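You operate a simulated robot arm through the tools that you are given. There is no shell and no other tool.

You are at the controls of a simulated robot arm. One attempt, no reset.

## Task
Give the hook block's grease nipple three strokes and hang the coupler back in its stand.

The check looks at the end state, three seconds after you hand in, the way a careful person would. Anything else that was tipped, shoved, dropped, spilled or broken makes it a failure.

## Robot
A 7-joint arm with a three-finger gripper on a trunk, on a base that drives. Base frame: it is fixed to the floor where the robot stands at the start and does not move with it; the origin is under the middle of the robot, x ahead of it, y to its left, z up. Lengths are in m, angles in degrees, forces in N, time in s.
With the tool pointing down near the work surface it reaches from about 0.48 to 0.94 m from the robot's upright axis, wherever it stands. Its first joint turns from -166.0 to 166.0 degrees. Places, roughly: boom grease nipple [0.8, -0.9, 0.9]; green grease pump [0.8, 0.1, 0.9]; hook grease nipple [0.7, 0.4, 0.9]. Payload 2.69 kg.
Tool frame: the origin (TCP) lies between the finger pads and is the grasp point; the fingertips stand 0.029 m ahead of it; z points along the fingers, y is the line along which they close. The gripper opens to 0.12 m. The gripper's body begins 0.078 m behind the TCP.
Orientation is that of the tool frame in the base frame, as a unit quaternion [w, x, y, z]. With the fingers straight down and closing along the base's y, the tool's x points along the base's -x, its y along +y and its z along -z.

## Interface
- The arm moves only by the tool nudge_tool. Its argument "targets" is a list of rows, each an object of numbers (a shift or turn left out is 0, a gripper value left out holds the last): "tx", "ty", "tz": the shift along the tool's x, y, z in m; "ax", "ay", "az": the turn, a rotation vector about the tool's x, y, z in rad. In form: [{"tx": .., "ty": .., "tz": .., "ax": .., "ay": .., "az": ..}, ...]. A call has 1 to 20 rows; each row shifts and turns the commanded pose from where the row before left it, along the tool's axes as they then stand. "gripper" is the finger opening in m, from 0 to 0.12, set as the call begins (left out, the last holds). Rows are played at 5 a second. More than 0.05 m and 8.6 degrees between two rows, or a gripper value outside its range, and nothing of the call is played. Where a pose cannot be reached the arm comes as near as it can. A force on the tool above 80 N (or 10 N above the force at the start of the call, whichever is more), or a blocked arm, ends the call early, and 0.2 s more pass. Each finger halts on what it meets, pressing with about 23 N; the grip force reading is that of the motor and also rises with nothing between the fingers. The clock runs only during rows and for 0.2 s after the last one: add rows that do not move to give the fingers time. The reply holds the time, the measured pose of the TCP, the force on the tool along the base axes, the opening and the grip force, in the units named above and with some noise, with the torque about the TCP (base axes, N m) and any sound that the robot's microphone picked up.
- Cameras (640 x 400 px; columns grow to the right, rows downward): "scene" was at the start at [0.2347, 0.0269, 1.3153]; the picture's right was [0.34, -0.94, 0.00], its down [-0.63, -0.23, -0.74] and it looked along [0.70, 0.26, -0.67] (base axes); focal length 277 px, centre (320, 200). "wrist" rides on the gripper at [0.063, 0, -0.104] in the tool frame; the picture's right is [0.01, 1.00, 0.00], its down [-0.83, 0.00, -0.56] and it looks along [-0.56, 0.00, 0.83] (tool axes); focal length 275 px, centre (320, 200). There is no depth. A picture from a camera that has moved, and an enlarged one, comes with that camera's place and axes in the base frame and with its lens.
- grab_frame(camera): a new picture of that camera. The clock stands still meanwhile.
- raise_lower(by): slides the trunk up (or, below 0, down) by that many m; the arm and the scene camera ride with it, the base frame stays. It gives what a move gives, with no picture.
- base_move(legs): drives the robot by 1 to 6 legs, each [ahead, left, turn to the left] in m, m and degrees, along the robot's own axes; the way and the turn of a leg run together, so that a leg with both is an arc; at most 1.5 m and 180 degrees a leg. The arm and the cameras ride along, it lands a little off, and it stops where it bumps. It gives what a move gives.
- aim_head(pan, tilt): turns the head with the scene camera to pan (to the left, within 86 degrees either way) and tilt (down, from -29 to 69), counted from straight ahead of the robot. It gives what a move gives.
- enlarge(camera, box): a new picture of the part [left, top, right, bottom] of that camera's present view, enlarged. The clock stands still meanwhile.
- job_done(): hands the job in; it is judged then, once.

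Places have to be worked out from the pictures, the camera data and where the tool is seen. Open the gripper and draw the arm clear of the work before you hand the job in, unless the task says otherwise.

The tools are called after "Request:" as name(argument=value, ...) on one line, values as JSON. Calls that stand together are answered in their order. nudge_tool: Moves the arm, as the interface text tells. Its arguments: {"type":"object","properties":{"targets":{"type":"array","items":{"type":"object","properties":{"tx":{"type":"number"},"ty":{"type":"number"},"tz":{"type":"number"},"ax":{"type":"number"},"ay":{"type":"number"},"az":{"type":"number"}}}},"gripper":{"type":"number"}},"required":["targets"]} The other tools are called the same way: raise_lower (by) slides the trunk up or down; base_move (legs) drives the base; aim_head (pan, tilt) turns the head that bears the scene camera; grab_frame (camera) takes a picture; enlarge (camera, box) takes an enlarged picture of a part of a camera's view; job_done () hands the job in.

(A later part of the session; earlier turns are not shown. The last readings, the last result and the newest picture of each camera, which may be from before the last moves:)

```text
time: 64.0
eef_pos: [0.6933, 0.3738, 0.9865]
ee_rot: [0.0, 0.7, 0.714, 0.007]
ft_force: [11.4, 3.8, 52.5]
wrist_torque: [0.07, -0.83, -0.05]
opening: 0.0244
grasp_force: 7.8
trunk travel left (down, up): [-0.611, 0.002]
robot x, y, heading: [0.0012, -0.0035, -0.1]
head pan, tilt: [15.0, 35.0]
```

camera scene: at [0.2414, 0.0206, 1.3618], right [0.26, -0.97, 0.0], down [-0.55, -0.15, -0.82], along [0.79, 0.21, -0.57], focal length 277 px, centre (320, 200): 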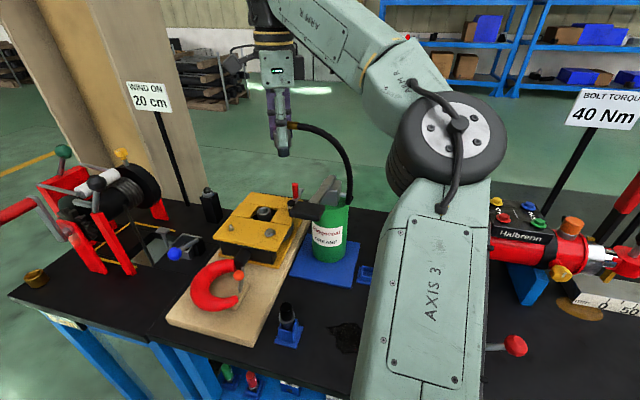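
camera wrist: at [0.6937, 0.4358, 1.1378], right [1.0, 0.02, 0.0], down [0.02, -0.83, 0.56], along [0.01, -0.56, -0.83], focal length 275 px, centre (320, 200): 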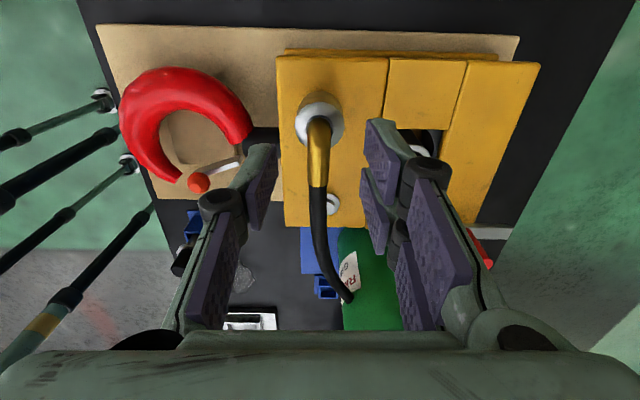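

52 N with no movement. I relax, close on the brass neck (which keeps the coupler upright), and test with a light pull.

Request:
nudge_tool(targets=[{"tz": -0.004}, {"tz": -0.003}, {"tz": -0.001}, {}])

Request:
nudge_tool(targets=[{}, {}, {}], gripper=0.008)

Request:
enlarge(camera="wrist", box=[220, 80, 420, 230])

```text
time: 65.0
eef_pos: [0.6944, 0.3735, 0.987]
ee_rot: [0.0, 0.699, 0.715, -0.001]
ft_force: [0.1, 3.2, 10.7]
wrist_torque: [0.17, -0.14, 0.11]
opening: 0.0236
grasp_force: 0.2
trunk travel left (down, up): [-0.611, 0.002]
robot x, y, heading: [0.0002, 0.0033, 0.1]
head pan, tilt: [15.0, 35.0]
```

```text
time: 65.8
eef_pos: [0.696, 0.3718, 0.9872]
ee_rot: [0.0, 0.7, 0.714, -0.001]
ft_force: [-3.1, -2.0, 0.1]
wrist_torque: [-0.19, -0.02, -0.11]
opening: 0.0142
grasp_force: 22.8
trunk travel left (down, up): [-0.611, 0.002]
robot x, y, heading: [-0.0024, -0.0005, -0.0]
head pan, tilt: [15.0, 35.0]
```

```text
2.67 times, centred on (320, 155) of wrist
camera zoom: at [0.6933, 0.4347, 1.0914], right [1.0, 0.03, 0.0], down [0.02, -0.83, 0.56], along [0.01, -0.56, -0.83], focal length 734 px, centre (320, 320)
```

zoom: 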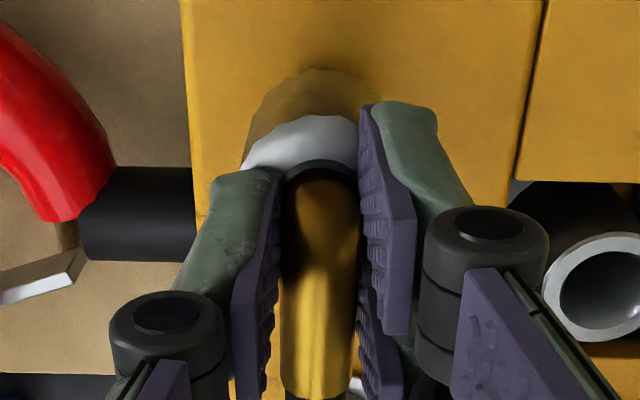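

Gripped on the elbow (14 mm). Pull test.

Request:
nudge_tool(targets=[{"tz": -0.002}, {"tz": -0.001}, {}])

```text
time: 66.6
eef_pos: [0.6971, 0.3731, 0.9888]
ee_rot: [0.0, 0.699, 0.715, -0.002]
ft_force: [-10.4, -5.1, -14.1]
wrist_torque: [-0.09, 0.21, 0.0]
opening: 0.0142
grasp_force: 23.0
trunk travel left (down, up): [-0.611, 0.002]
robot x, y, heading: [0.0032, 0.0012, 0.1]
head pan, tilt: [15.0, 35.0]
```

It holds now: -14 N pull with hardly any movement, so the coupler has latched. I relax the pull and look.

Request:
nudge_tool(targets=[{"tz": 0.002}, {"tz": 0.001}, {}])

Request:
enlarge(camera="scene", box=[225, 205, 265, 240])

```text
time: 67.4
eef_pos: [0.6943, 0.3743, 0.9893]
ee_rot: [0.0, 0.699, 0.715, 0.002]
ft_force: [-6.4, 0.3, 3.2]
wrist_torque: [-0.46, 0.2, 0.02]
opening: 0.0143
grasp_force: 22.9
trunk travel left (down, up): [-0.611, 0.002]
robot x, y, heading: [0.0022, -0.0007, 0.1]
head pan, tilt: [15.0, 35.0]
```

```text
11.43 times, centred on (245, 222) of scene
camera zoom: at [0.2404, 0.0208, 1.3623], right [0.26, -0.97, 0.0], down [-0.55, -0.15, -0.82], along [0.79, 0.21, -0.57], focal length 3163 px, centre (1177, -57)
```

zoom: 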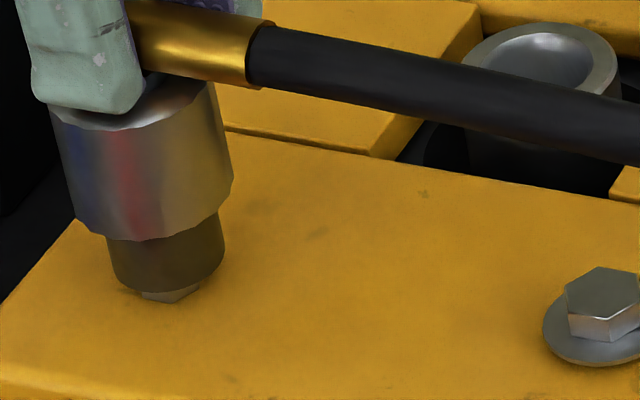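

Coupler is down and held. I open, rise clear of the elbow, and check it from above.

Request:
nudge_tool(targets=[{}, {}, {"tz": -0.015}, {"tz": -0.03}, {"tz": -0.03}, {"tz": -0.03}, {"tz": -0.03}, {}], gripper=0.04)

Request:
grab_frame(camera="scene")

Request:
grab_frame(camera="wrist")

```text
time: 69.2
eef_pos: [0.6963, 0.3724, 1.1235]
ee_rot: [0.0, 0.699, 0.715, 0.0]
ft_force: [0.3, -0.5, -0.1]
wrist_torque: [-0.01, 0.01, -0.02]
opening: 0.0397
grasp_force: 0.1
trunk travel left (down, up): [-0.611, 0.002]
robot x, y, heading: [0.0006, -0.0025, 0.1]
head pan, tilt: [15.0, 35.0]
```

```text
taken
camera scene: at [0.2414, 0.0209, 1.3618], right [0.26, -0.97, 0.0], down [-0.55, -0.15, -0.82], along [0.79, 0.21, -0.57], focal length 277 px, centre (320, 200)
```

scene: 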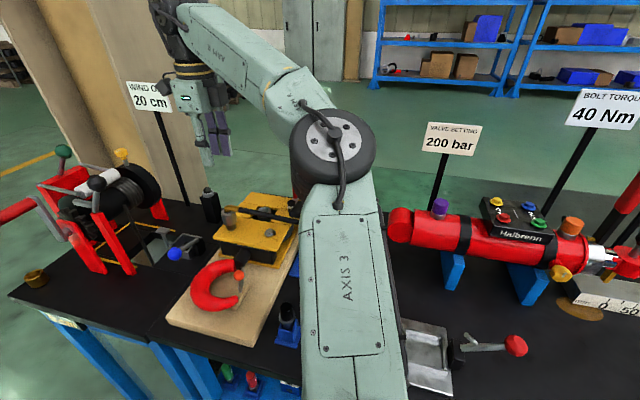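

```text
taken
camera wrist: at [0.6936, 0.4348, 1.2288], right [1.0, 0.03, 0.0], down [0.02, -0.83, 0.56], along [0.01, -0.56, -0.83], focal length 275 px, centre (320, 200)
```

wrist: 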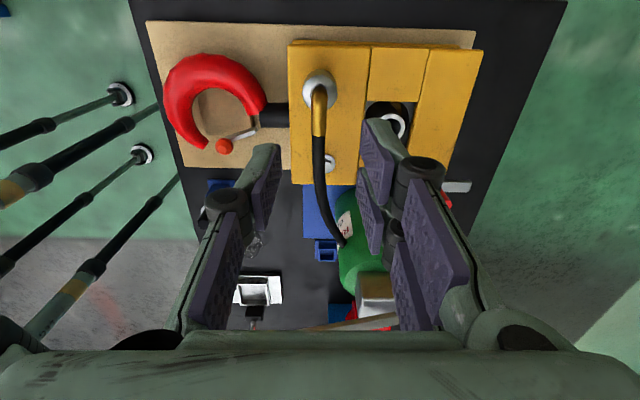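

Coupler stays put on the nipple. Now for the pump: I rise, draw back to x≈0.61, and turn the yaw back to 0 with the fingers closed.

Request:
nudge_tool(targets=[{"tz": -0.02}, {"tz": -0.02, "ty": -0.02}, {"ty": -0.03, "az": -0.14}, {"az": -0.14, "ty": -0.02}, {"az": -0.14}, {"az": -0.14}, {"az": -0.14}, {"az": -0.14}, {"az": -0.14}, {"az": -0.14}, {"az": -0.14}, {"az": -0.14}, {"az": -0.14}, {}], gripper=0.0)

Request:
grab_frame(camera="scene")

Request:
grab_frame(camera="wrist")

```text
time: 72.2
eef_pos: [0.6274, 0.369, 1.1624]
ee_rot: [0.0, 0.002, 1.0, 0.0]
ft_force: [-0.7, -0.5, -0.5]
wrist_torque: [0.0, -0.02, 0.0]
opening: 0.0001
grasp_force: 23.1
trunk travel left (down, up): [-0.611, 0.002]
robot x, y, heading: [-0.0013, -0.0017, 0.0]
head pan, tilt: [15.0, 35.0]
```

```text
taken
camera scene: at [0.2413, 0.0209, 1.3619], right [0.26, -0.97, 0.0], down [-0.55, -0.15, -0.82], along [0.79, 0.21, -0.57], focal length 277 px, centre (320, 200)
```

scene: 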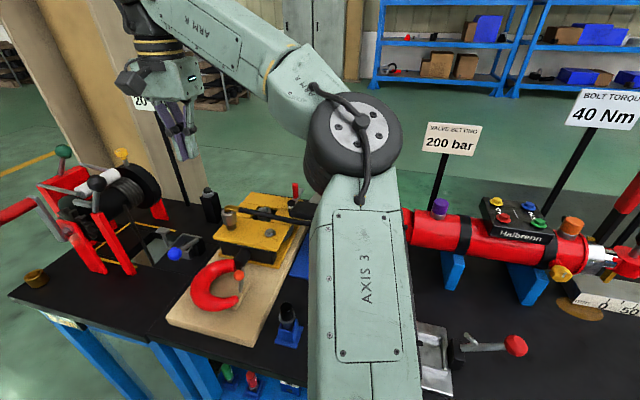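

```text
taken
camera wrist: at [0.5619, 0.3691, 1.268], right [0.0, 1.0, 0.0], down [0.83, 0.0, 0.56], along [0.56, 0.0, -0.83], focal length 275 px, centre (320, 200)
```

wrist: 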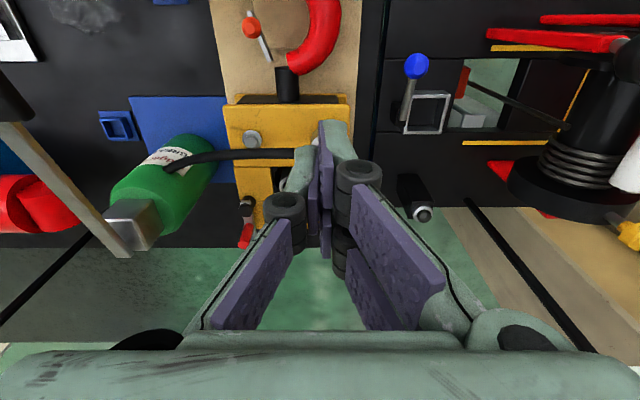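

The lever pad is consistent with (0.60, 0.137, ~1.08). I move over it at tip height 1.13.

Request:
nudge_tool(targets=[{"ty": -0.04, "tx": 0.007}, {"ty": -0.04, "tx": 0.007}, {"ty": -0.04, "tx": 0.007}, {"ty": -0.04, "tx": 0.007}, {"ty": -0.04}, {"ty": -0.032}, {}])

Request:
grab_frame(camera="scene")

Request:
grab_frame(camera="wrist")

```text
time: 73.8
eef_pos: [0.5945, 0.1364, 1.1599]
ee_rot: [0.0, 0.004, 1.0, 0.0]
ft_force: [-0.1, -0.2, 0.1]
wrist_torque: [0.02, -0.01, 0.02]
opening: 0.0001
grasp_force: 22.7
trunk travel left (down, up): [-0.611, 0.002]
robot x, y, heading: [0.0014, -0.0005, -0.3]
head pan, tilt: [15.0, 35.0]
```

```text
taken
camera scene: at [0.2413, 0.0211, 1.3618], right [0.26, -0.97, 0.0], down [-0.55, -0.15, -0.82], along [0.79, 0.21, -0.57], focal length 277 px, centre (320, 200)
```

scene: 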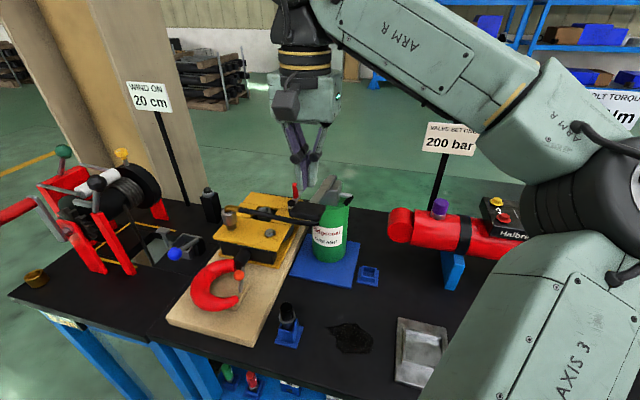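

```text
taken
camera wrist: at [0.5304, 0.1359, 1.2649], right [0.0, 1.0, 0.0], down [0.83, 0.0, 0.56], along [0.56, 0.0, -0.83], focal length 275 px, centre (320, 200)
```

wrist: 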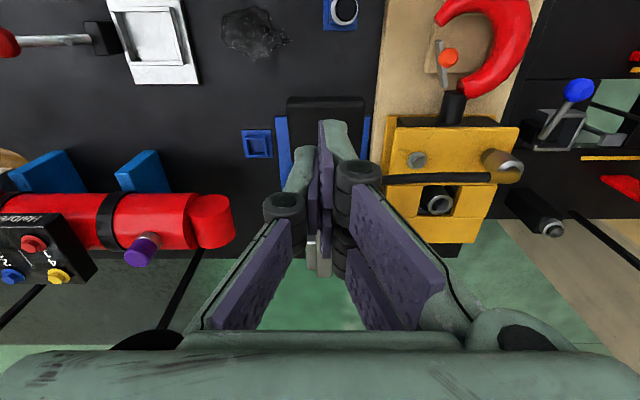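

Pad spans x≈0.574–0.62, y≈0.115–0.164, right under the closed fingers. I come down gently to touch it.

Request:
nudge_tool(targets=[{"ty": 0.003, "tz": 0.015}, {"tz": 0.015}, {"tz": 0.01}, {}])

Request:
enlarge(camera="scene", box=[260, 130, 380, 230])

```text
time: 74.8
eef_pos: [0.5951, 0.14, 1.1205]
ee_rot: [-0.001, 0.004, 1.0, -0.001]
ft_force: [0.0, 0.1, 0.1]
wrist_torque: [-0.02, 0.0, -0.01]
opening: 0.0001
grasp_force: 22.7
trunk travel left (down, up): [-0.611, 0.002]
robot x, y, heading: [0.0002, -0.0077, 0.0]
head pan, tilt: [15.0, 35.0]
```

```text
4.00 times, centred on (320, 180) of scene
camera zoom: at [0.2412, 0.0209, 1.3619], right [0.26, -0.97, 0.0], down [-0.55, -0.15, -0.82], along [0.79, 0.21, -0.57], focal length 1107 px, centre (320, 280)
```

zoom: 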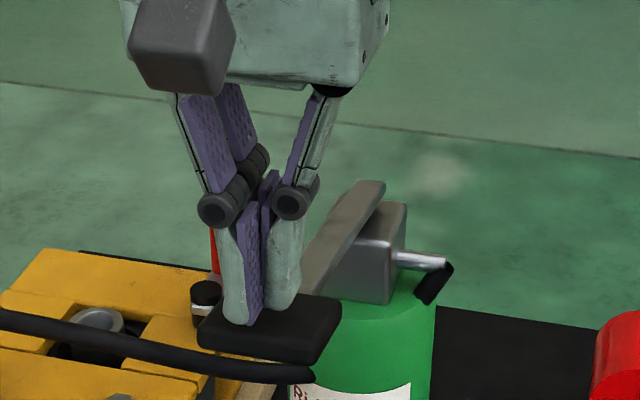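

Tips are just above the pad. I press down slowly, reading force.

Request:
nudge_tool(targets=[{"tz": 0.008}, {"tz": 0.008}, {"tz": 0.008}, {}])

```text
time: 75.8
eef_pos: [0.5955, 0.1387, 1.0972]
ee_rot: [0.001, 0.006, 1.0, 0.0]
ft_force: [-1.3, 0.1, 3.0]
wrist_torque: [0.0, 0.12, 0.02]
opening: 0.0001
grasp_force: 23.5
trunk travel left (down, up): [-0.611, 0.002]
robot x, y, heading: [0.0009, -0.0022, -0.0]
head pan, tilt: [15.0, 35.0]
```

Contact at low force (3 N), lever moving. I continue pressing.

Request:
nudge_tool(targets=[{"tz": 0.01}, {"tz": 0.01}, {"tz": 0.01}, {}])

Request:
enlarge(camera="scene", box=[260, 130, 380, 230])

```text
time: 76.8
eef_pos: [0.5958, 0.1409, 1.0674]
ee_rot: [0.0, 0.005, 1.0, 0.0]
ft_force: [-3.7, -0.6, 5.3]
wrist_torque: [-0.04, -0.01, 0.0]
opening: 0.006
grasp_force: 28.2
trunk travel left (down, up): [-0.611, 0.002]
robot x, y, heading: [-0.0008, 0.004, 0.1]
head pan, tilt: [15.0, 35.0]
```

```text
4.00 times, centred on (320, 180) of scene
camera zoom: at [0.2406, 0.0208, 1.3621], right [0.26, -0.97, 0.0], down [-0.55, -0.15, -0.82], along [0.79, 0.21, -0.57], focal length 1107 px, centre (320, 280)
```

zoom: 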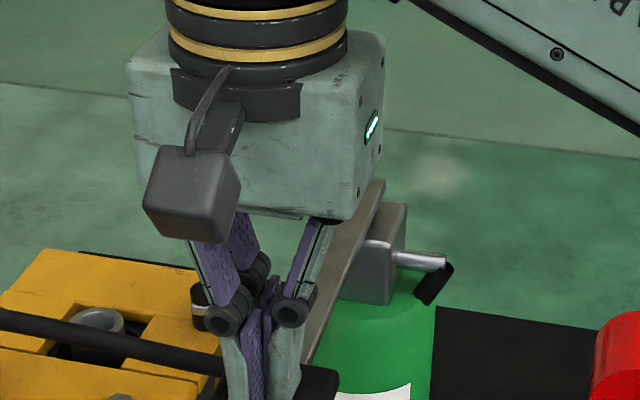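

The pad goes down smoothly with ~5 N. I keep on toward the end of the stroke.

Request:
nudge_tool(targets=[{"tz": 0.01}, {"tz": 0.01}, {"tz": 0.01}, {}])

```text
time: 77.7
eef_pos: [0.5963, 0.1398, 1.0485]
ee_rot: [0.013, 0.005, 1.0, 0.009]
ft_force: [-11.8, -4.7, 40.2]
wrist_torque: [-0.01, -0.62, 0.2]
opening: 0.0
grasp_force: 28.6
trunk travel left (down, up): [-0.611, 0.002]
robot x, y, heading: [0.0006, 0.0046, -0.1]
head pan, tilt: [15.0, 35.0]
stopped in row 4: the force on the tool passed its limit at 84 N (the readings are from after the stop); the commanded pose is now the measured one
```

That's the bottom stop at tip height ≈1.02 (force spike). I rise and check that the lever springs back.

Request:
nudge_tool(targets=[{"tz": -0.01}, {"tz": -0.01}, {"tz": -0.015}, {"tz": -0.015}, {"tz": -0.02}, {}])

Request:
enlarge(camera="scene", box=[220, 130, 380, 250])

```text
time: 79.0
eef_pos: [0.5962, 0.1411, 1.113]
ee_rot: [0.008, 0.006, 1.0, 0.007]
ft_force: [-0.6, 0.4, 2.7]
wrist_torque: [0.0, 0.05, 0.04]
opening: 0.0
grasp_force: 29.2
trunk travel left (down, up): [-0.611, 0.002]
robot x, y, heading: [0.002, 0.0001, -0.0]
head pan, tilt: [15.0, 35.0]
```

```text
3.33 times, centred on (300, 190) of scene
camera zoom: at [0.2411, 0.021, 1.3619], right [0.26, -0.97, 0.0], down [-0.55, -0.15, -0.82], along [0.79, 0.21, -0.57], focal length 922 px, centre (387, 233)
```

zoom: 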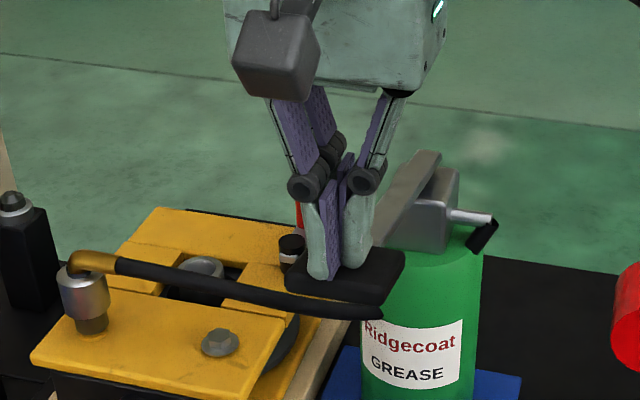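

The lever sprang back with the fingers, coupler still on. I rise fully off, then make the second stroke down to the same bottom height.

Request:
nudge_tool(targets=[{"tz": -0.008}, {"tz": -0.007}, {}, {}])

Request:
enlarge(camera="scene", box=[220, 130, 380, 250])

```text
time: 80.0
eef_pos: [0.5978, 0.1407, 1.129]
ee_rot: [0.008, 0.006, 1.0, 0.008]
ft_force: [0.7, -0.5, -0.2]
wrist_torque: [-0.01, 0.02, 0.01]
opening: 0.0
grasp_force: 28.7
trunk travel left (down, up): [-0.611, 0.002]
robot x, y, heading: [0.0016, -0.003, 0.1]
head pan, tilt: [15.0, 35.0]
```

```text
3.33 times, centred on (300, 190) of scene
camera zoom: at [0.2415, 0.021, 1.3619], right [0.26, -0.97, 0.0], down [-0.55, -0.15, -0.82], along [0.79, 0.21, -0.57], focal length 922 px, centre (387, 233)
```

zoom: 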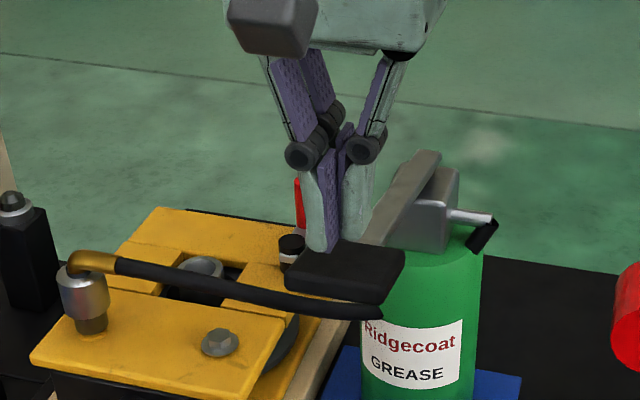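

Pad is fully up. Second stroke: down to just above the bottom, then gently to the stop.

Request:
nudge_tool(targets=[{"tz": 0.014}, {"tz": 0.014}, {"tz": 0.014}, {"tz": 0.014}, {"tz": 0.01}, {"tz": 0.005}, {}])

Request:
nudge_tool(targets=[{"tz": 0.004}, {"tz": 0.004}, {}])

```text
time: 81.7
eef_pos: [0.5991, 0.1415, 1.0582]
ee_rot: [0.008, 0.006, 1.0, 0.007]
ft_force: [-2.6, 1.6, 5.2]
wrist_torque: [0.09, -0.05, 0.04]
opening: 0.0
grasp_force: 28.6
trunk travel left (down, up): [-0.611, 0.002]
robot x, y, heading: [0.0006, 0.0037, -0.0]
head pan, tilt: [15.0, 35.0]
```

```text
time: 82.5
eef_pos: [0.5981, 0.1413, 1.05]
ee_rot: [0.011, 0.006, 1.0, 0.007]
ft_force: [2.5, 3.2, 16.1]
wrist_torque: [0.13, -0.43, 0.1]
opening: 0.0
grasp_force: 29.0
trunk travel left (down, up): [-0.611, 0.002]
robot x, y, heading: [0.0011, 0.0003, -0.2]
head pan, tilt: [15.0, 35.0]
```

At the stop (16 N). A touch more to be sure, then up for the return.

Request:
nudge_tool(targets=[{"tz": 0.002}, {}])

Request:
nudge_tool(targets=[{"tz": -0.01}, {"tz": -0.014}, {"tz": -0.014}, {"tz": -0.014}, {"tz": -0.014}, {"tz": -0.014}, {}, {}])

Request:
enlarge(camera="scene", box=[220, 130, 380, 250])

```text
time: 83.0
eef_pos: [0.5983, 0.1412, 1.0502]
ee_rot: [0.012, 0.007, 1.0, 0.007]
ft_force: [11.8, 2.5, 37.3]
wrist_torque: [0.21, -1.09, 0.05]
opening: 0.0001
grasp_force: 28.6
trunk travel left (down, up): [-0.611, 0.002]
robot x, y, heading: [0.0026, 0.0014, -0.1]
head pan, tilt: [15.0, 35.0]
```

```text
time: 84.8
eef_pos: [0.5956, 0.1407, 1.1277]
ee_rot: [0.008, 0.007, 1.0, 0.007]
ft_force: [-1.0, 1.0, 1.3]
wrist_torque: [0.01, -0.01, 0.02]
opening: 0.0
grasp_force: 28.4
trunk travel left (down, up): [-0.611, 0.002]
robot x, y, heading: [0.0021, -0.0019, -0.1]
head pan, tilt: [15.0, 35.0]
```

```text
3.33 times, centred on (300, 190) of scene
camera zoom: at [0.2414, 0.021, 1.3619], right [0.26, -0.97, 0.0], down [-0.55, -0.15, -0.82], along [0.79, 0.21, -0.57], focal length 922 px, centre (387, 233)
```

zoom: 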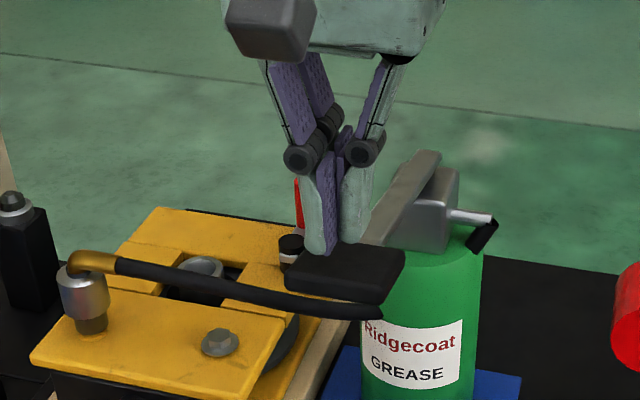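

Lever is back at the top, coupler still seated. Third stroke.

Request:
nudge_tool(targets=[{"tz": 0.014}, {"tz": 0.014}, {"tz": 0.014}, {"tz": 0.014}, {"tz": 0.01}, {"tz": 0.005}, {"tz": 0.004}, {"tz": 0.003}, {"tz": 0.002}, {}])

Request:
nudge_tool(targets=[{"tz": -0.01}, {"tz": -0.014}, {"tz": -0.014}, {"tz": -0.014}, {"tz": -0.014}, {"tz": -0.014}, {"tz": -0.02}, {}])

Request:
grab_frame(camera="scene")

Request:
enlarge(camera="scene", box=[200, 160, 380, 290])

```text
time: 87.0
eef_pos: [0.6001, 0.1399, 1.0497]
ee_rot: [0.012, 0.006, 1.0, 0.007]
ft_force: [6.0, -1.6, 31.4]
wrist_torque: [0.04, -0.84, 0.11]
opening: 0.0
grasp_force: 28.6
trunk travel left (down, up): [-0.611, 0.002]
robot x, y, heading: [-0.0018, -0.0017, 0.2]
head pan, tilt: [15.0, 35.0]
```

```text
time: 88.8
eef_pos: [0.5971, 0.1386, 1.1474]
ee_rot: [0.007, 0.006, 1.0, 0.007]
ft_force: [0.7, 0.2, -0.5]
wrist_torque: [0.0, 0.03, -0.01]
opening: 0.0002
grasp_force: 28.3
trunk travel left (down, up): [-0.611, 0.002]
robot x, y, heading: [0.0016, -0.0011, 0.0]
head pan, tilt: [15.0, 35.0]
```

```text
taken
camera scene: at [0.2416, 0.021, 1.3618], right [0.26, -0.97, 0.0], down [-0.55, -0.15, -0.82], along [0.79, 0.21, -0.57], focal length 277 px, centre (320, 200)
```

scene: 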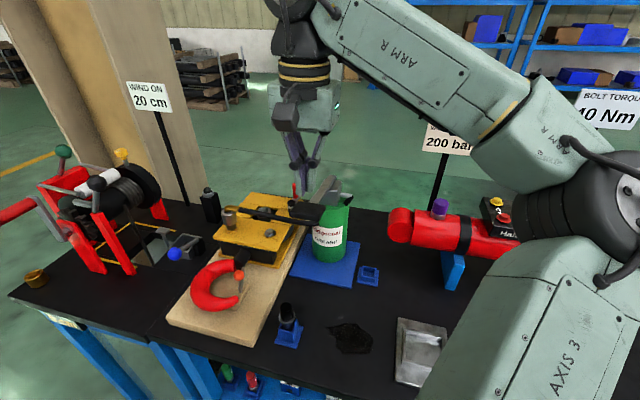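

```text
3.08 times, centred on (290, 225) of scene
camera zoom: at [0.2416, 0.021, 1.3618], right [0.26, -0.97, 0.0], down [-0.55, -0.15, -0.82], along [0.79, 0.21, -0.57], focal length 852 px, centre (412, 123)
```

zoom: 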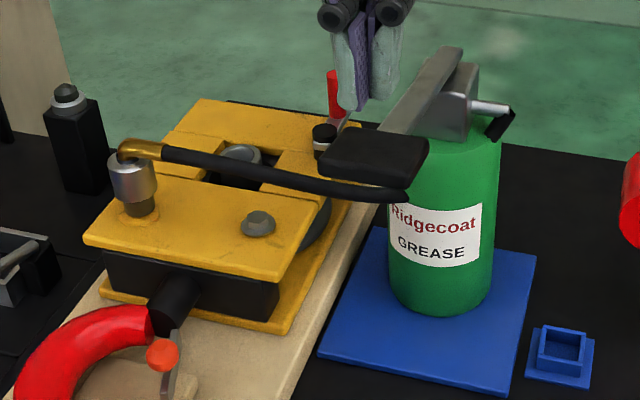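

Three strokes made, lever fully up. I check around the nipple for leakage or a sign of grease before removing the coupler.

Request:
enlarge(camera="scene", box=[220, 195, 270, 240])

```text
8.89 times, centred on (245, 218) of scene
camera zoom: at [0.2416, 0.021, 1.3618], right [0.26, -0.97, 0.0], down [-0.55, -0.15, -0.82], along [0.79, 0.21, -0.57], focal length 2460 px, centre (987, 44)
```

zoom: 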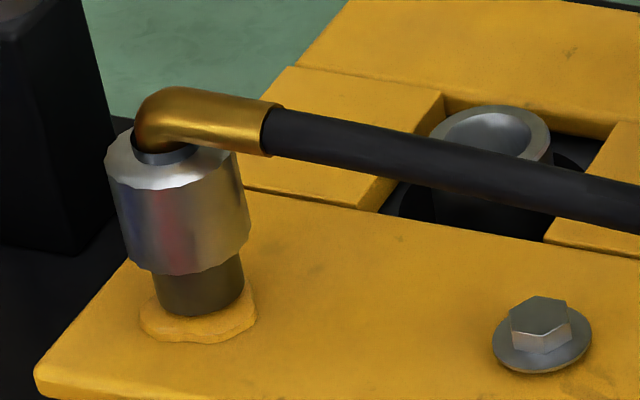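

Only a small bead of grease shows round the nipple, coupler intact. Now I go back over the hook block, opening the fingers and turning to the original 65° grip yaw.

Request:
nudge_tool(targets=[{"tz": -0.015}, {"ty": 0.04}, {"ty": 0.04}, {"ty": 0.04}, {"ty": 0.04}, {"ty": 0.04}, {"ty": 0.034}, {"az": 0.14}, {"az": 0.14}, {"az": 0.14}, {"az": 0.14}, {"az": 0.14}, {"az": 0.14}, {"az": 0.14}, {"az": 0.14}, {}], gripper=0.06)

Request:
grab_frame(camera="wrist")

```text
time: 92.2
eef_pos: [0.5992, 0.3733, 1.1656]
ee_rot: [0.003, 0.537, 0.844, 0.01]
ft_force: [-0.5, -0.3, -0.4]
wrist_torque: [0.02, -0.02, 0.0]
opening: 0.0598
grasp_force: 0.0
trunk travel left (down, up): [-0.611, 0.002]
robot x, y, heading: [0.0004, -0.0022, -0.0]
head pan, tilt: [15.0, 35.0]
```

```text
taken
camera wrist: at [0.5701, 0.4287, 1.2718], right [0.9, 0.43, 0.02], down [0.35, -0.76, 0.55], along [0.25, -0.49, -0.83], focal length 275 px, centre (320, 200)
```

wrist: 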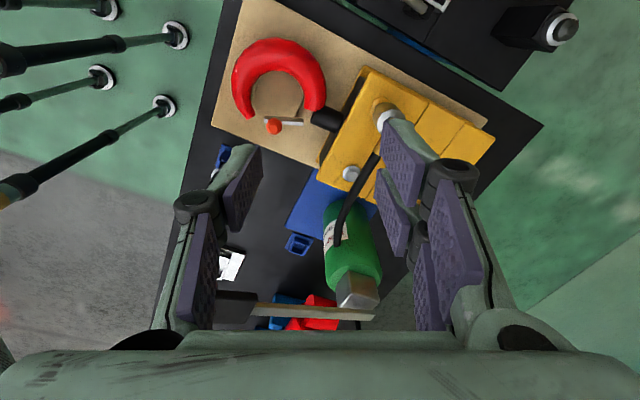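

A tilt of about 1° remains from the stroke that stopped hard; I correct it, then move above the coupler and lower to look.

Request:
nudge_tool(targets=[{"ax": 0.02, "ay": -0.006}, {"tx": -0.0207, "ty": 0.044}, {"tx": -0.0207, "ty": 0.044}, {"tz": 0.04}, {"tz": 0.04}, {"tz": 0.03}, {}])

Request:
enlarge(camera="wrist", box=[220, 60, 420, 210])

```text
time: 93.8
eef_pos: [0.6959, 0.3728, 1.0571]
ee_rot: [0.001, 0.536, 0.844, -0.001]
ft_force: [0.2, -0.5, 0.3]
wrist_torque: [-0.01, 0.0, 0.02]
opening: 0.0602
grasp_force: 0.0
trunk travel left (down, up): [-0.611, 0.002]
robot x, y, heading: [-0.001, -0.0001, 0.3]
head pan, tilt: [15.0, 35.0]
```

```text
2.67 times, centred on (320, 135) of wrist
camera zoom: at [0.6684, 0.4298, 1.1626], right [0.9, 0.43, 0.0], down [0.36, -0.75, 0.56], along [0.24, -0.5, -0.83], focal length 734 px, centre (320, 373)
```

zoom: 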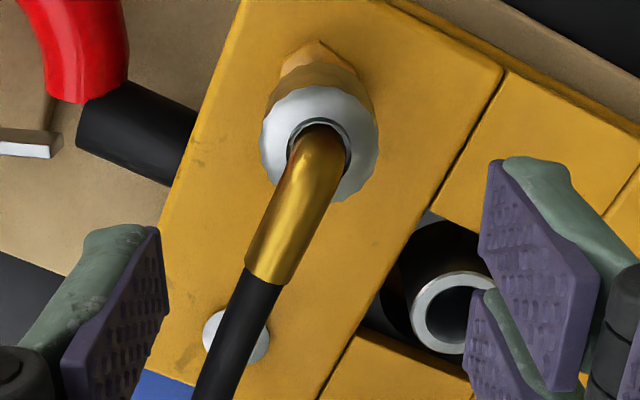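

Centred. I narrow the fingers to 0.046 and lower around the coupler body.

Request:
nudge_tool(targets=[{"tz": 0.02}, {"tz": 0.025}, {"tz": 0.025}, {"tz": 0.025}, {"tz": 0.003}, {}], gripper=0.046)

Request:
nudge_tool(targets=[{}, {}, {}], gripper=0.015)

Request:
enlarge(camera="wrist", box=[220, 60, 420, 210])

```text
time: 95.2
eef_pos: [0.6972, 0.3731, 0.9592]
ee_rot: [0.001, 0.537, 0.843, -0.001]
ft_force: [-0.6, 0.2, 0.1]
wrist_torque: [0.03, -0.01, -0.01]
opening: 0.0459
grasp_force: 0.1
trunk travel left (down, up): [-0.611, 0.002]
robot x, y, heading: [0.0034, 0.0003, 0.1]
head pan, tilt: [15.0, 35.0]
```

```text
time: 96.0
eef_pos: [0.6968, 0.3738, 0.9589]
ee_rot: [0.0, 0.536, 0.844, -0.001]
ft_force: [-8.5, -4.4, -1.5]
wrist_torque: [-0.13, 0.25, 0.0]
opening: 0.0327
grasp_force: 22.9
trunk travel left (down, up): [-0.611, 0.002]
robot x, y, heading: [-0.0015, 0.0027, -0.1]
head pan, tilt: [15.0, 35.0]
```

```text
2.67 times, centred on (320, 135) of wrist
camera zoom: at [0.6684, 0.43, 1.0641], right [0.9, 0.43, 0.0], down [0.36, -0.75, 0.56], along [0.24, -0.5, -0.83], focal length 734 px, centre (320, 373)
```

zoom: 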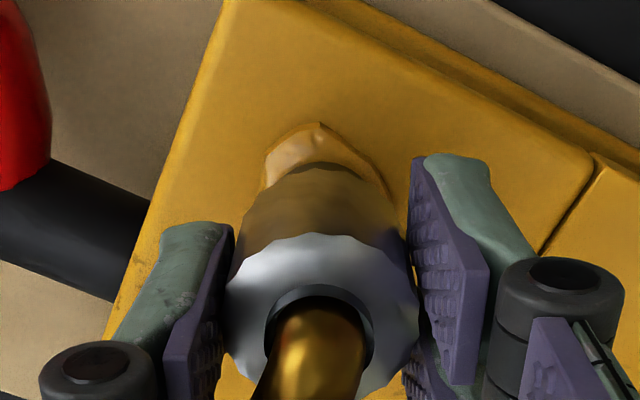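

Gripped; coupler holds laterally on the nipple. I relieve the side load and pull straight up.

Request:
nudge_tool(targets=[{"ty": -0.001}, {"tz": -0.003}, {"tz": -0.003}, {}])

```text
time: 97.0
eef_pos: [0.6957, 0.3725, 0.9629]
ee_rot: [0.002, 0.537, 0.844, 0.0]
ft_force: [0.2, 1.0, -2.3]
wrist_torque: [0.01, 0.02, -0.04]
opening: 0.0328
grasp_force: 23.2
trunk travel left (down, up): [-0.611, 0.002]
robot x, y, heading: [0.0011, -0.0001, -0.3]
head pan, tilt: [15.0, 35.0]
```

Force is just its weight: it seems to be coming off. I lift further and look.

Request:
nudge_tool(targets=[{"tz": -0.005}, {"tz": -0.01}, {"tz": -0.01}, {}])

Request:
enlarge(camera="scene", box=[220, 180, 280, 240])

```text
time: 98.0
eef_pos: [0.6954, 0.372, 0.9882]
ee_rot: [0.001, 0.536, 0.844, 0.0]
ft_force: [-0.3, 0.0, -1.8]
wrist_torque: [-0.02, -0.02, -0.01]
opening: 0.0325
grasp_force: 23.1
trunk travel left (down, up): [-0.611, 0.002]
robot x, y, heading: [-0.0008, 0.001, -0.0]
head pan, tilt: [15.0, 35.0]
```

```text
6.67 times, centred on (250, 210) of scene
camera zoom: at [0.2416, 0.0211, 1.3618], right [0.26, -0.97, 0.0], down [-0.55, -0.15, -0.82], along [0.79, 0.21, -0.57], focal length 1845 px, centre (787, 133)
```

zoom: 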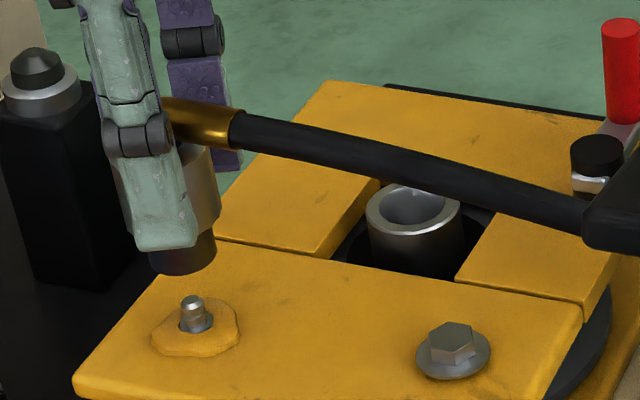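

The coupler is off. I take a close look at the grease around the nipple and at the sheave before moving on.

Request:
enlarge(camera="scene", box=[228, 218, 258, 240])

Request:
enlarge(camera="wrist", box=[260, 60, 380, 150])

```text
16.00 times, centred on (243, 229) of scene
camera zoom: at [0.2416, 0.0211, 1.3618], right [0.26, -0.97, 0.0], down [-0.55, -0.15, -0.82], along [0.79, 0.21, -0.57], focal length 4428 px, centre (1552, -264)
```

zoom: 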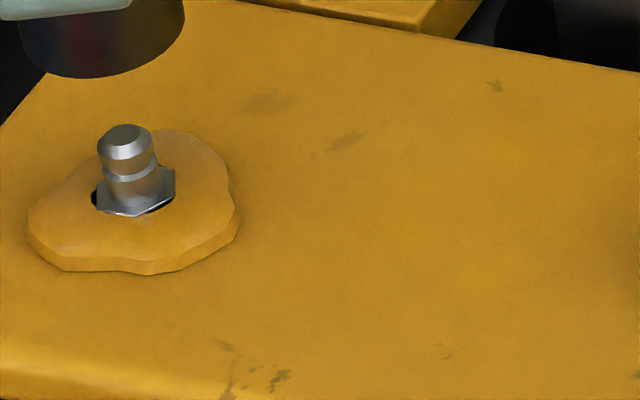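

```text
4.44 times, centred on (320, 105) of wrist
camera zoom: at [0.6675, 0.4291, 1.094], right [0.9, 0.43, 0.0], down [0.36, -0.75, 0.56], along [0.24, -0.5, -0.83], focal length 1224 px, centre (320, 622)
```

zoom: 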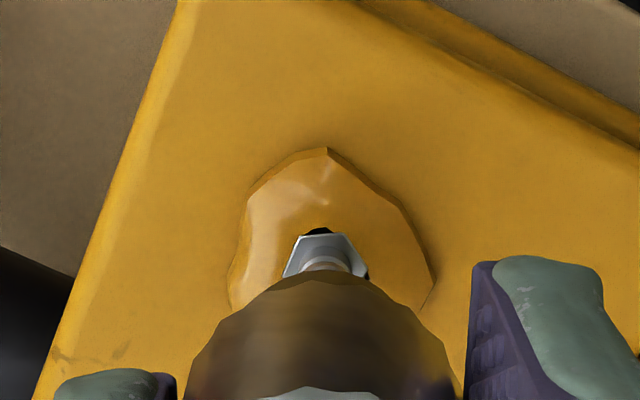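

The grease forms a neat collar around the nipple. I now carry the coupler back the same way: up, over the lever, to above the stand.

Request:
nudge_tool(targets=[{"tz": -0.03}, {"tz": -0.04}, {"tz": -0.04}, {"tz": -0.04}, {"tz": -0.032}, {}])

Request:
nudge_tool(targets=[{"tx": -0.0352, "ty": -0.0115}, {"tx": -0.0352, "ty": -0.0115}, {"tx": -0.0352, "ty": -0.0115}, {"tx": -0.0352, "ty": -0.0115}, {}])

```text
time: 99.5
eef_pos: [0.6928, 0.3727, 1.1654]
ee_rot: [0.002, 0.537, 0.844, 0.001]
ft_force: [-0.4, 1.4, -1.5]
wrist_torque: [-0.03, -0.01, -0.04]
opening: 0.0325
grasp_force: 22.8
out of reach, approached as far as the arm can: row 5
trunk travel left (down, up): [-0.611, 0.002]
robot x, y, heading: [0.0005, -0.0012, 0.0]
head pan, tilt: [15.0, 35.0]
```

```text
time: 100.7
eef_pos: [0.7146, 0.2251, 1.1664]
ee_rot: [0.001, 0.536, 0.844, 0.0]
ft_force: [0.8, 0.5, -2.0]
wrist_torque: [0.0, 0.01, -0.01]
opening: 0.0325
grasp_force: 23.3
trunk travel left (down, up): [-0.611, 0.002]
robot x, y, heading: [-0.0009, 0.001, 0.2]
head pan, tilt: [15.0, 35.0]
```

At (0.715, 0.225, 1.166): coupler bottom ≈1.107, above the lever. I cross over to the stand side.

Request:
nudge_tool(targets=[{"tx": -0.0362, "ty": -0.0165}, {"tx": -0.0362, "ty": -0.0165}, {"tx": -0.0362, "ty": -0.0165}, {"tx": -0.0362, "ty": -0.0165}, {"tx": -0.0362, "ty": -0.0165}, {}])

Request:
nudge_tool(targets=[{"tz": 0.03}, {"tz": 0.04}, {"tz": 0.04}, {"tz": 0.04}, {"tz": 0.03}, {}])

Request:
enlarge(camera="wrist", box=[240, 40, 400, 160])

Request:
grab_frame(camera="scene")

```text
time: 102.0
eef_pos: [0.717, 0.0249, 1.1668]
ee_rot: [0.001, 0.536, 0.845, 0.0]
ft_force: [-0.2, -0.5, -1.9]
wrist_torque: [0.0, 0.01, 0.02]
opening: 0.0329
grasp_force: 23.0
trunk travel left (down, up): [-0.611, 0.002]
robot x, y, heading: [0.0024, 0.0015, -0.3]
head pan, tilt: [15.0, 35.0]
```

```text
time: 103.5
eef_pos: [0.7168, 0.026, 0.9867]
ee_rot: [0.001, 0.537, 0.844, 0.0]
ft_force: [-0.1, 0.1, -2.1]
wrist_torque: [0.01, -0.03, -0.01]
opening: 0.0325
grasp_force: 22.9
trunk travel left (down, up): [-0.611, 0.002]
robot x, y, heading: [-0.0005, 0.0021, -0.1]
head pan, tilt: [15.0, 35.0]
```

```text
3.33 times, centred on (320, 100) of wrist
camera zoom: at [0.6888, 0.0825, 1.0923], right [0.9, 0.43, 0.0], down [0.36, -0.75, 0.56], along [0.24, -0.5, -0.83], focal length 918 px, centre (320, 533)
```

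zoom: 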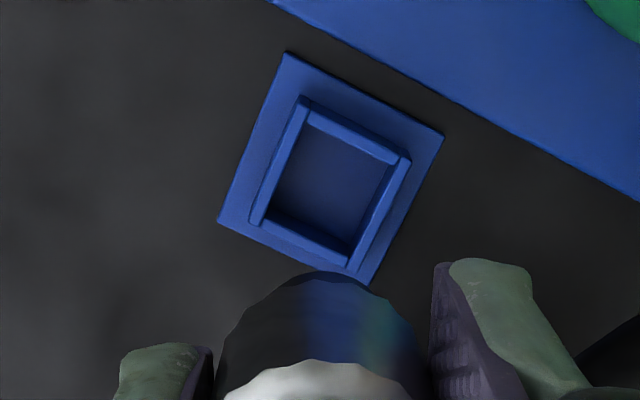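

```text
taken
camera scene: at [0.2415, 0.021, 1.3619], right [0.26, -0.97, 0.0], down [-0.55, -0.15, -0.82], along [0.79, 0.21, -0.57], focal length 277 px, centre (320, 200)
```

scene: 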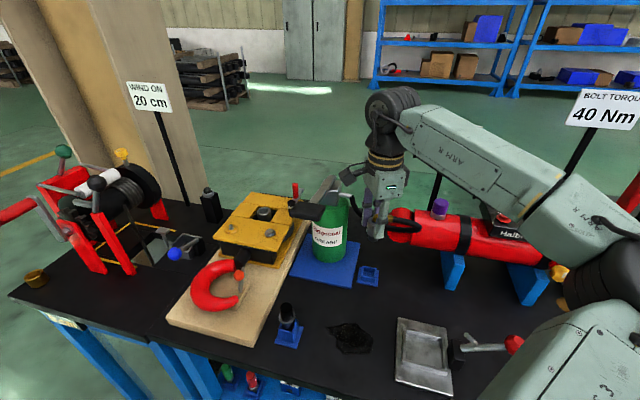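

Stand centre shows ~3.4 mm toward tool +y. I correct, lower to just above the cup, and check both views.

Request:
nudge_tool(targets=[{"ty": 0.0034}, {"tz": 0.03}, {"tz": 0.03}, {"tz": 0.025}, {}])

Request:
enlarge(camera="wrist", box=[260, 70, 380, 160])

Request:
enlarge(camera="scene", box=[340, 220, 410, 300])

```text
time: 104.7
eef_pos: [0.72, 0.0278, 0.9014]
ee_rot: [0.001, 0.536, 0.844, 0.0]
ft_force: [0.0, 0.6, -1.7]
wrist_torque: [0.01, 0.0, -0.02]
opening: 0.0327
grasp_force: 22.8
trunk travel left (down, up): [-0.611, 0.002]
robot x, y, heading: [0.0022, 0.0037, 0.1]
head pan, tilt: [15.0, 35.0]
```

```text
4.44 times, centred on (320, 115) of wrist
camera zoom: at [0.6904, 0.0844, 1.0062], right [0.9, 0.43, 0.0], down [0.36, -0.75, 0.56], along [0.24, -0.5, -0.83], focal length 1224 px, centre (320, 578)
```

zoom: 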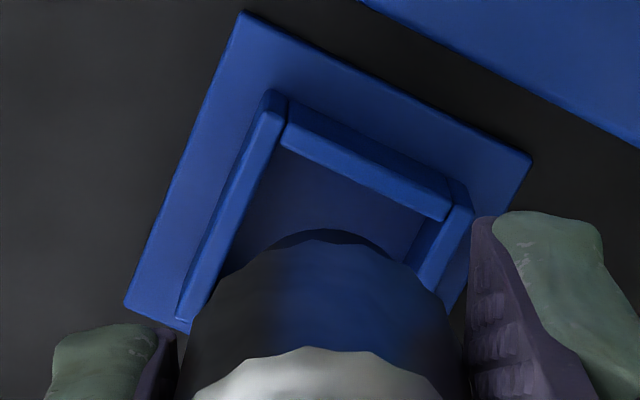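

```text
5.00 times, centred on (375, 260) of scene
camera zoom: at [0.2415, 0.021, 1.3618], right [0.26, -0.97, 0.0], down [-0.55, -0.15, -0.82], along [0.79, 0.21, -0.57], focal length 1384 px, centre (45, -100)
```

zoom: 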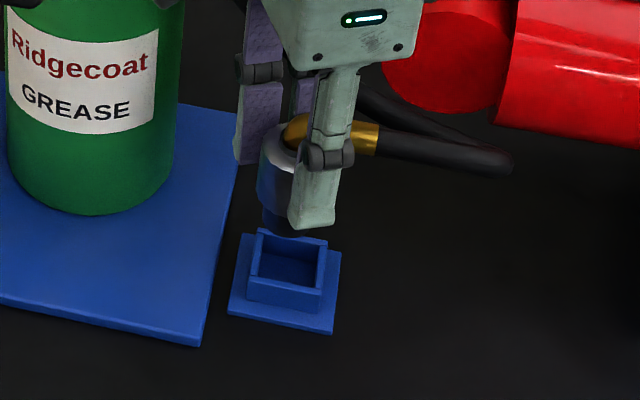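

I zoom further on the cup and coupler tip in the scene view for the y alignment.

Request:
enlarge(camera="scene", box=[380, 250, 416, 290])

Request:
enlarge(camera="scene", box=[378, 242, 414, 288])

Request:
enlarge(camera="scene", box=[350, 240, 390, 290])

```text
10.00 times, centred on (398, 270) of scene
camera zoom: at [0.2415, 0.021, 1.3618], right [0.26, -0.97, 0.0], down [-0.55, -0.15, -0.82], along [0.79, 0.21, -0.57], focal length 2767 px, centre (-460, -500)
```

zoom: 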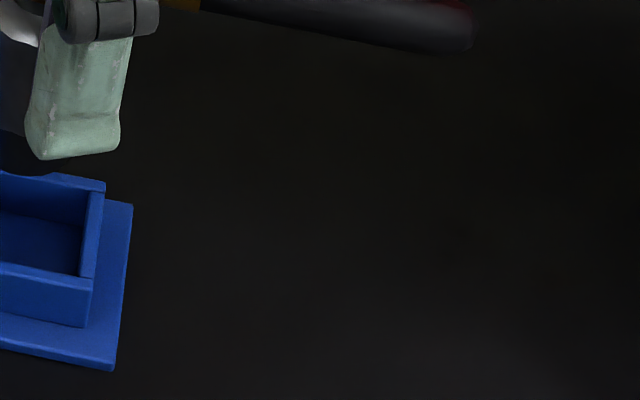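

```text
8.70 times, centred on (396, 265) of scene
camera zoom: at [0.2415, 0.021, 1.3618], right [0.26, -0.97, 0.0], down [-0.55, -0.15, -0.82], along [0.79, 0.21, -0.57], focal length 2406 px, centre (-341, -365)
```

zoom: 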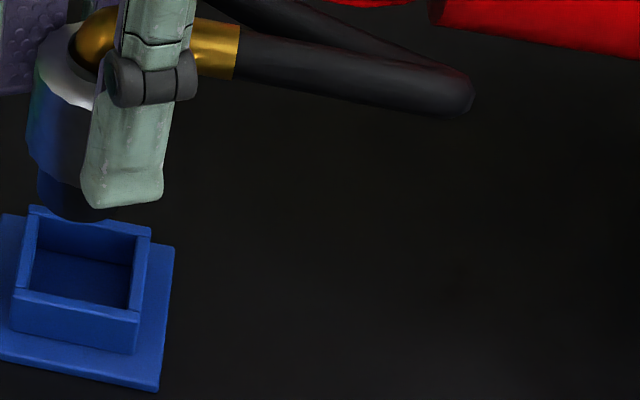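

```text
8.00 times, centred on (370, 265) of scene
camera zoom: at [0.2415, 0.021, 1.3618], right [0.26, -0.97, 0.0], down [-0.55, -0.15, -0.82], along [0.79, 0.21, -0.57], focal length 2214 px, centre (-80, -320)
```

zoom: 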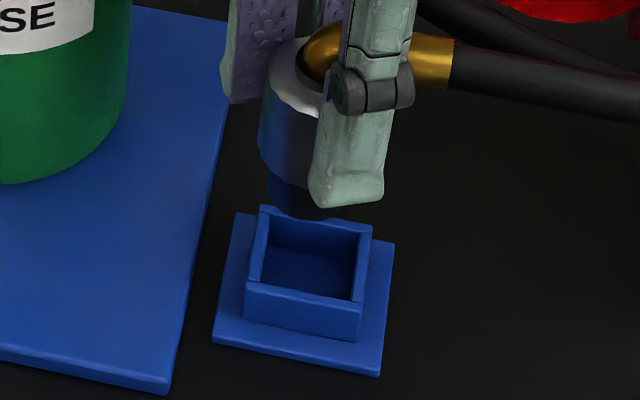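

Both views show the coupler tip over the cup within about 1–2 mm. I lower slowly into it, watching force.

Request:
nudge_tool(targets=[{"tz": 0.01}, {"tz": 0.01}, {"tz": 0.01}, {"tz": 0.005}, {}])

Request:
enlarge(camera="scene", box=[350, 240, 390, 290])

Request:
enlarge(camera="wrist", box=[240, 90, 400, 210])

```text
time: 105.8
eef_pos: [0.7192, 0.029, 0.8685]
ee_rot: [0.002, 0.536, 0.844, 0.001]
ft_force: [1.0, -0.9, 14.7]
wrist_torque: [0.19, -0.05, -0.03]
opening: 0.0329
grasp_force: 22.9
trunk travel left (down, up): [-0.611, 0.002]
robot x, y, heading: [0.0058, 0.0044, 0.1]
head pan, tilt: [15.0, 35.0]
```

```text
8.00 times, centred on (370, 265) of scene
camera zoom: at [0.2401, 0.0209, 1.3623], right [0.26, -0.97, 0.0], down [-0.55, -0.15, -0.82], along [0.79, 0.21, -0.57], focal length 2214 px, centre (-80, -320)
```

zoom: 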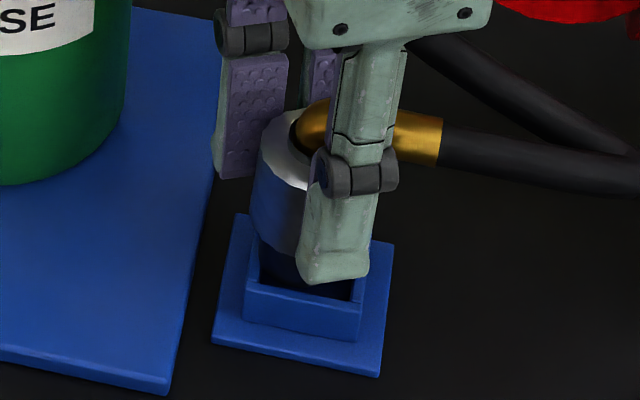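

```text
3.33 times, centred on (320, 150) of wrist
camera zoom: at [0.6902, 0.0846, 0.9731], right [0.9, 0.43, 0.0], down [0.35, -0.75, 0.56], along [0.24, -0.5, -0.83], focal length 918 px, centre (320, 367)
```

zoom: 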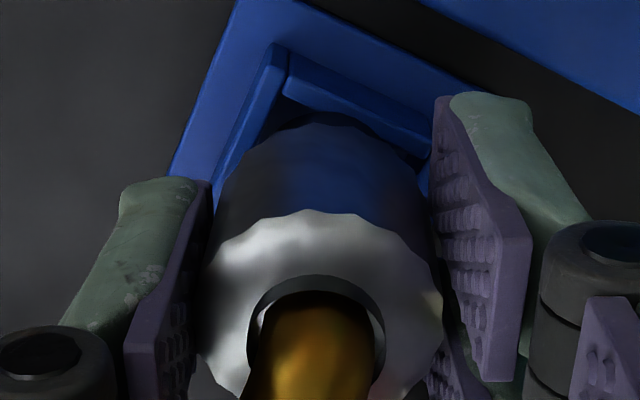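

Contact at 14.7 N about 15 mm too high: the tip stands on the cup's rim (clearance is only ~1.5 mm). I lift a little and measure more carefully.

Request:
nudge_tool(targets=[{"tz": -0.006}, {"tz": -0.006}, {}])

Request:
enlarge(camera="scene", box=[356, 245, 386, 285])

Request:
enlarge(camera="wrist", box=[270, 80, 370, 160])

```text
time: 106.7
eef_pos: [0.7192, 0.0282, 0.8772]
ee_rot: [0.001, 0.537, 0.844, 0.0]
ft_force: [0.3, 0.5, -1.2]
wrist_torque: [0.02, 0.02, 0.02]
opening: 0.0327
grasp_force: 23.1
trunk travel left (down, up): [-0.611, 0.002]
robot x, y, heading: [0.0012, -0.0006, 0.0]
head pan, tilt: [15.0, 35.0]
```

```text
10.00 times, centred on (371, 265) of scene
camera zoom: at [0.2415, 0.021, 1.3618], right [0.26, -0.97, 0.0], down [-0.55, -0.15, -0.82], along [0.79, 0.21, -0.57], focal length 2767 px, centre (-190, -450)
```

zoom: 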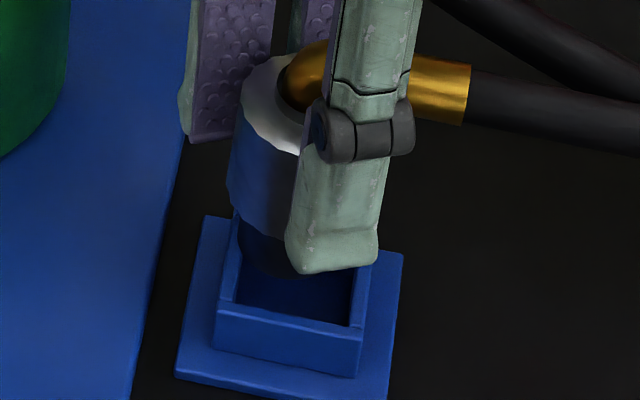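

```text
5.00 times, centred on (320, 120) of wrist
camera zoom: at [0.6913, 0.0846, 0.9832], right [0.9, 0.43, 0.0], down [0.36, -0.75, 0.56], along [0.24, -0.5, -0.83], focal length 1376 px, centre (320, 600)
```

zoom: 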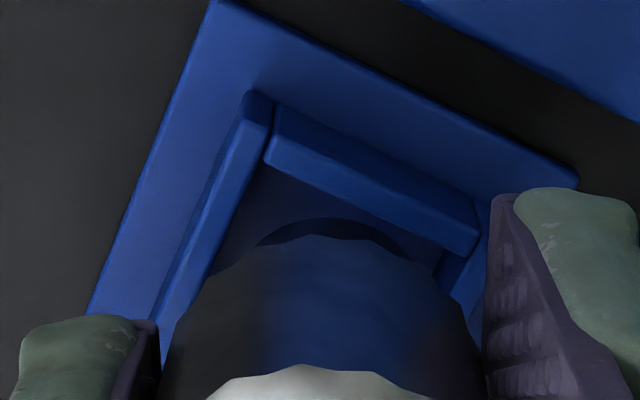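

Inner cup width is ~27 mm and the tip ~25 mm. Combining both views, I need about 1 mm toward -x and -y. I shift and try again gently.

Request:
nudge_tool(targets=[{"tx": -0.0004, "ty": -0.001}, {"tz": 0.005}, {"tz": 0.004}, {"tz": 0.003}, {}])

```text
time: 107.8
eef_pos: [0.7185, 0.0274, 0.867]
ee_rot: [0.002, 0.537, 0.844, 0.001]
ft_force: [1.6, -0.2, 5.3]
wrist_torque: [0.06, 0.0, 0.0]
opening: 0.0324
grasp_force: 23.0
trunk travel left (down, up): [-0.611, 0.002]
robot x, y, heading: [0.0014, 0.0041, 0.3]
head pan, tilt: [15.0, 35.0]
```

Contact again, and the torque places it on the +y wall. I lift slightly, shift 1.5 mm toward -y and retry.

Request:
nudge_tool(targets=[{"tz": -0.004}, {"tx": -0.0014, "ty": -0.0006}, {"tz": 0.003}, {"tz": 0.002}, {"tz": 0.001}, {}])

```text
time: 109.2
eef_pos: [0.7185, 0.025, 0.8633]
ee_rot: [0.0, 0.537, 0.844, 0.0]
ft_force: [-0.2, -0.1, -1.9]
wrist_torque: [0.02, 0.0, 0.03]
opening: 0.0326
grasp_force: 22.7
trunk travel left (down, up): [-0.611, 0.002]
robot x, y, heading: [-0.0026, -0.0011, -0.0]
head pan, tilt: [15.0, 35.0]
```

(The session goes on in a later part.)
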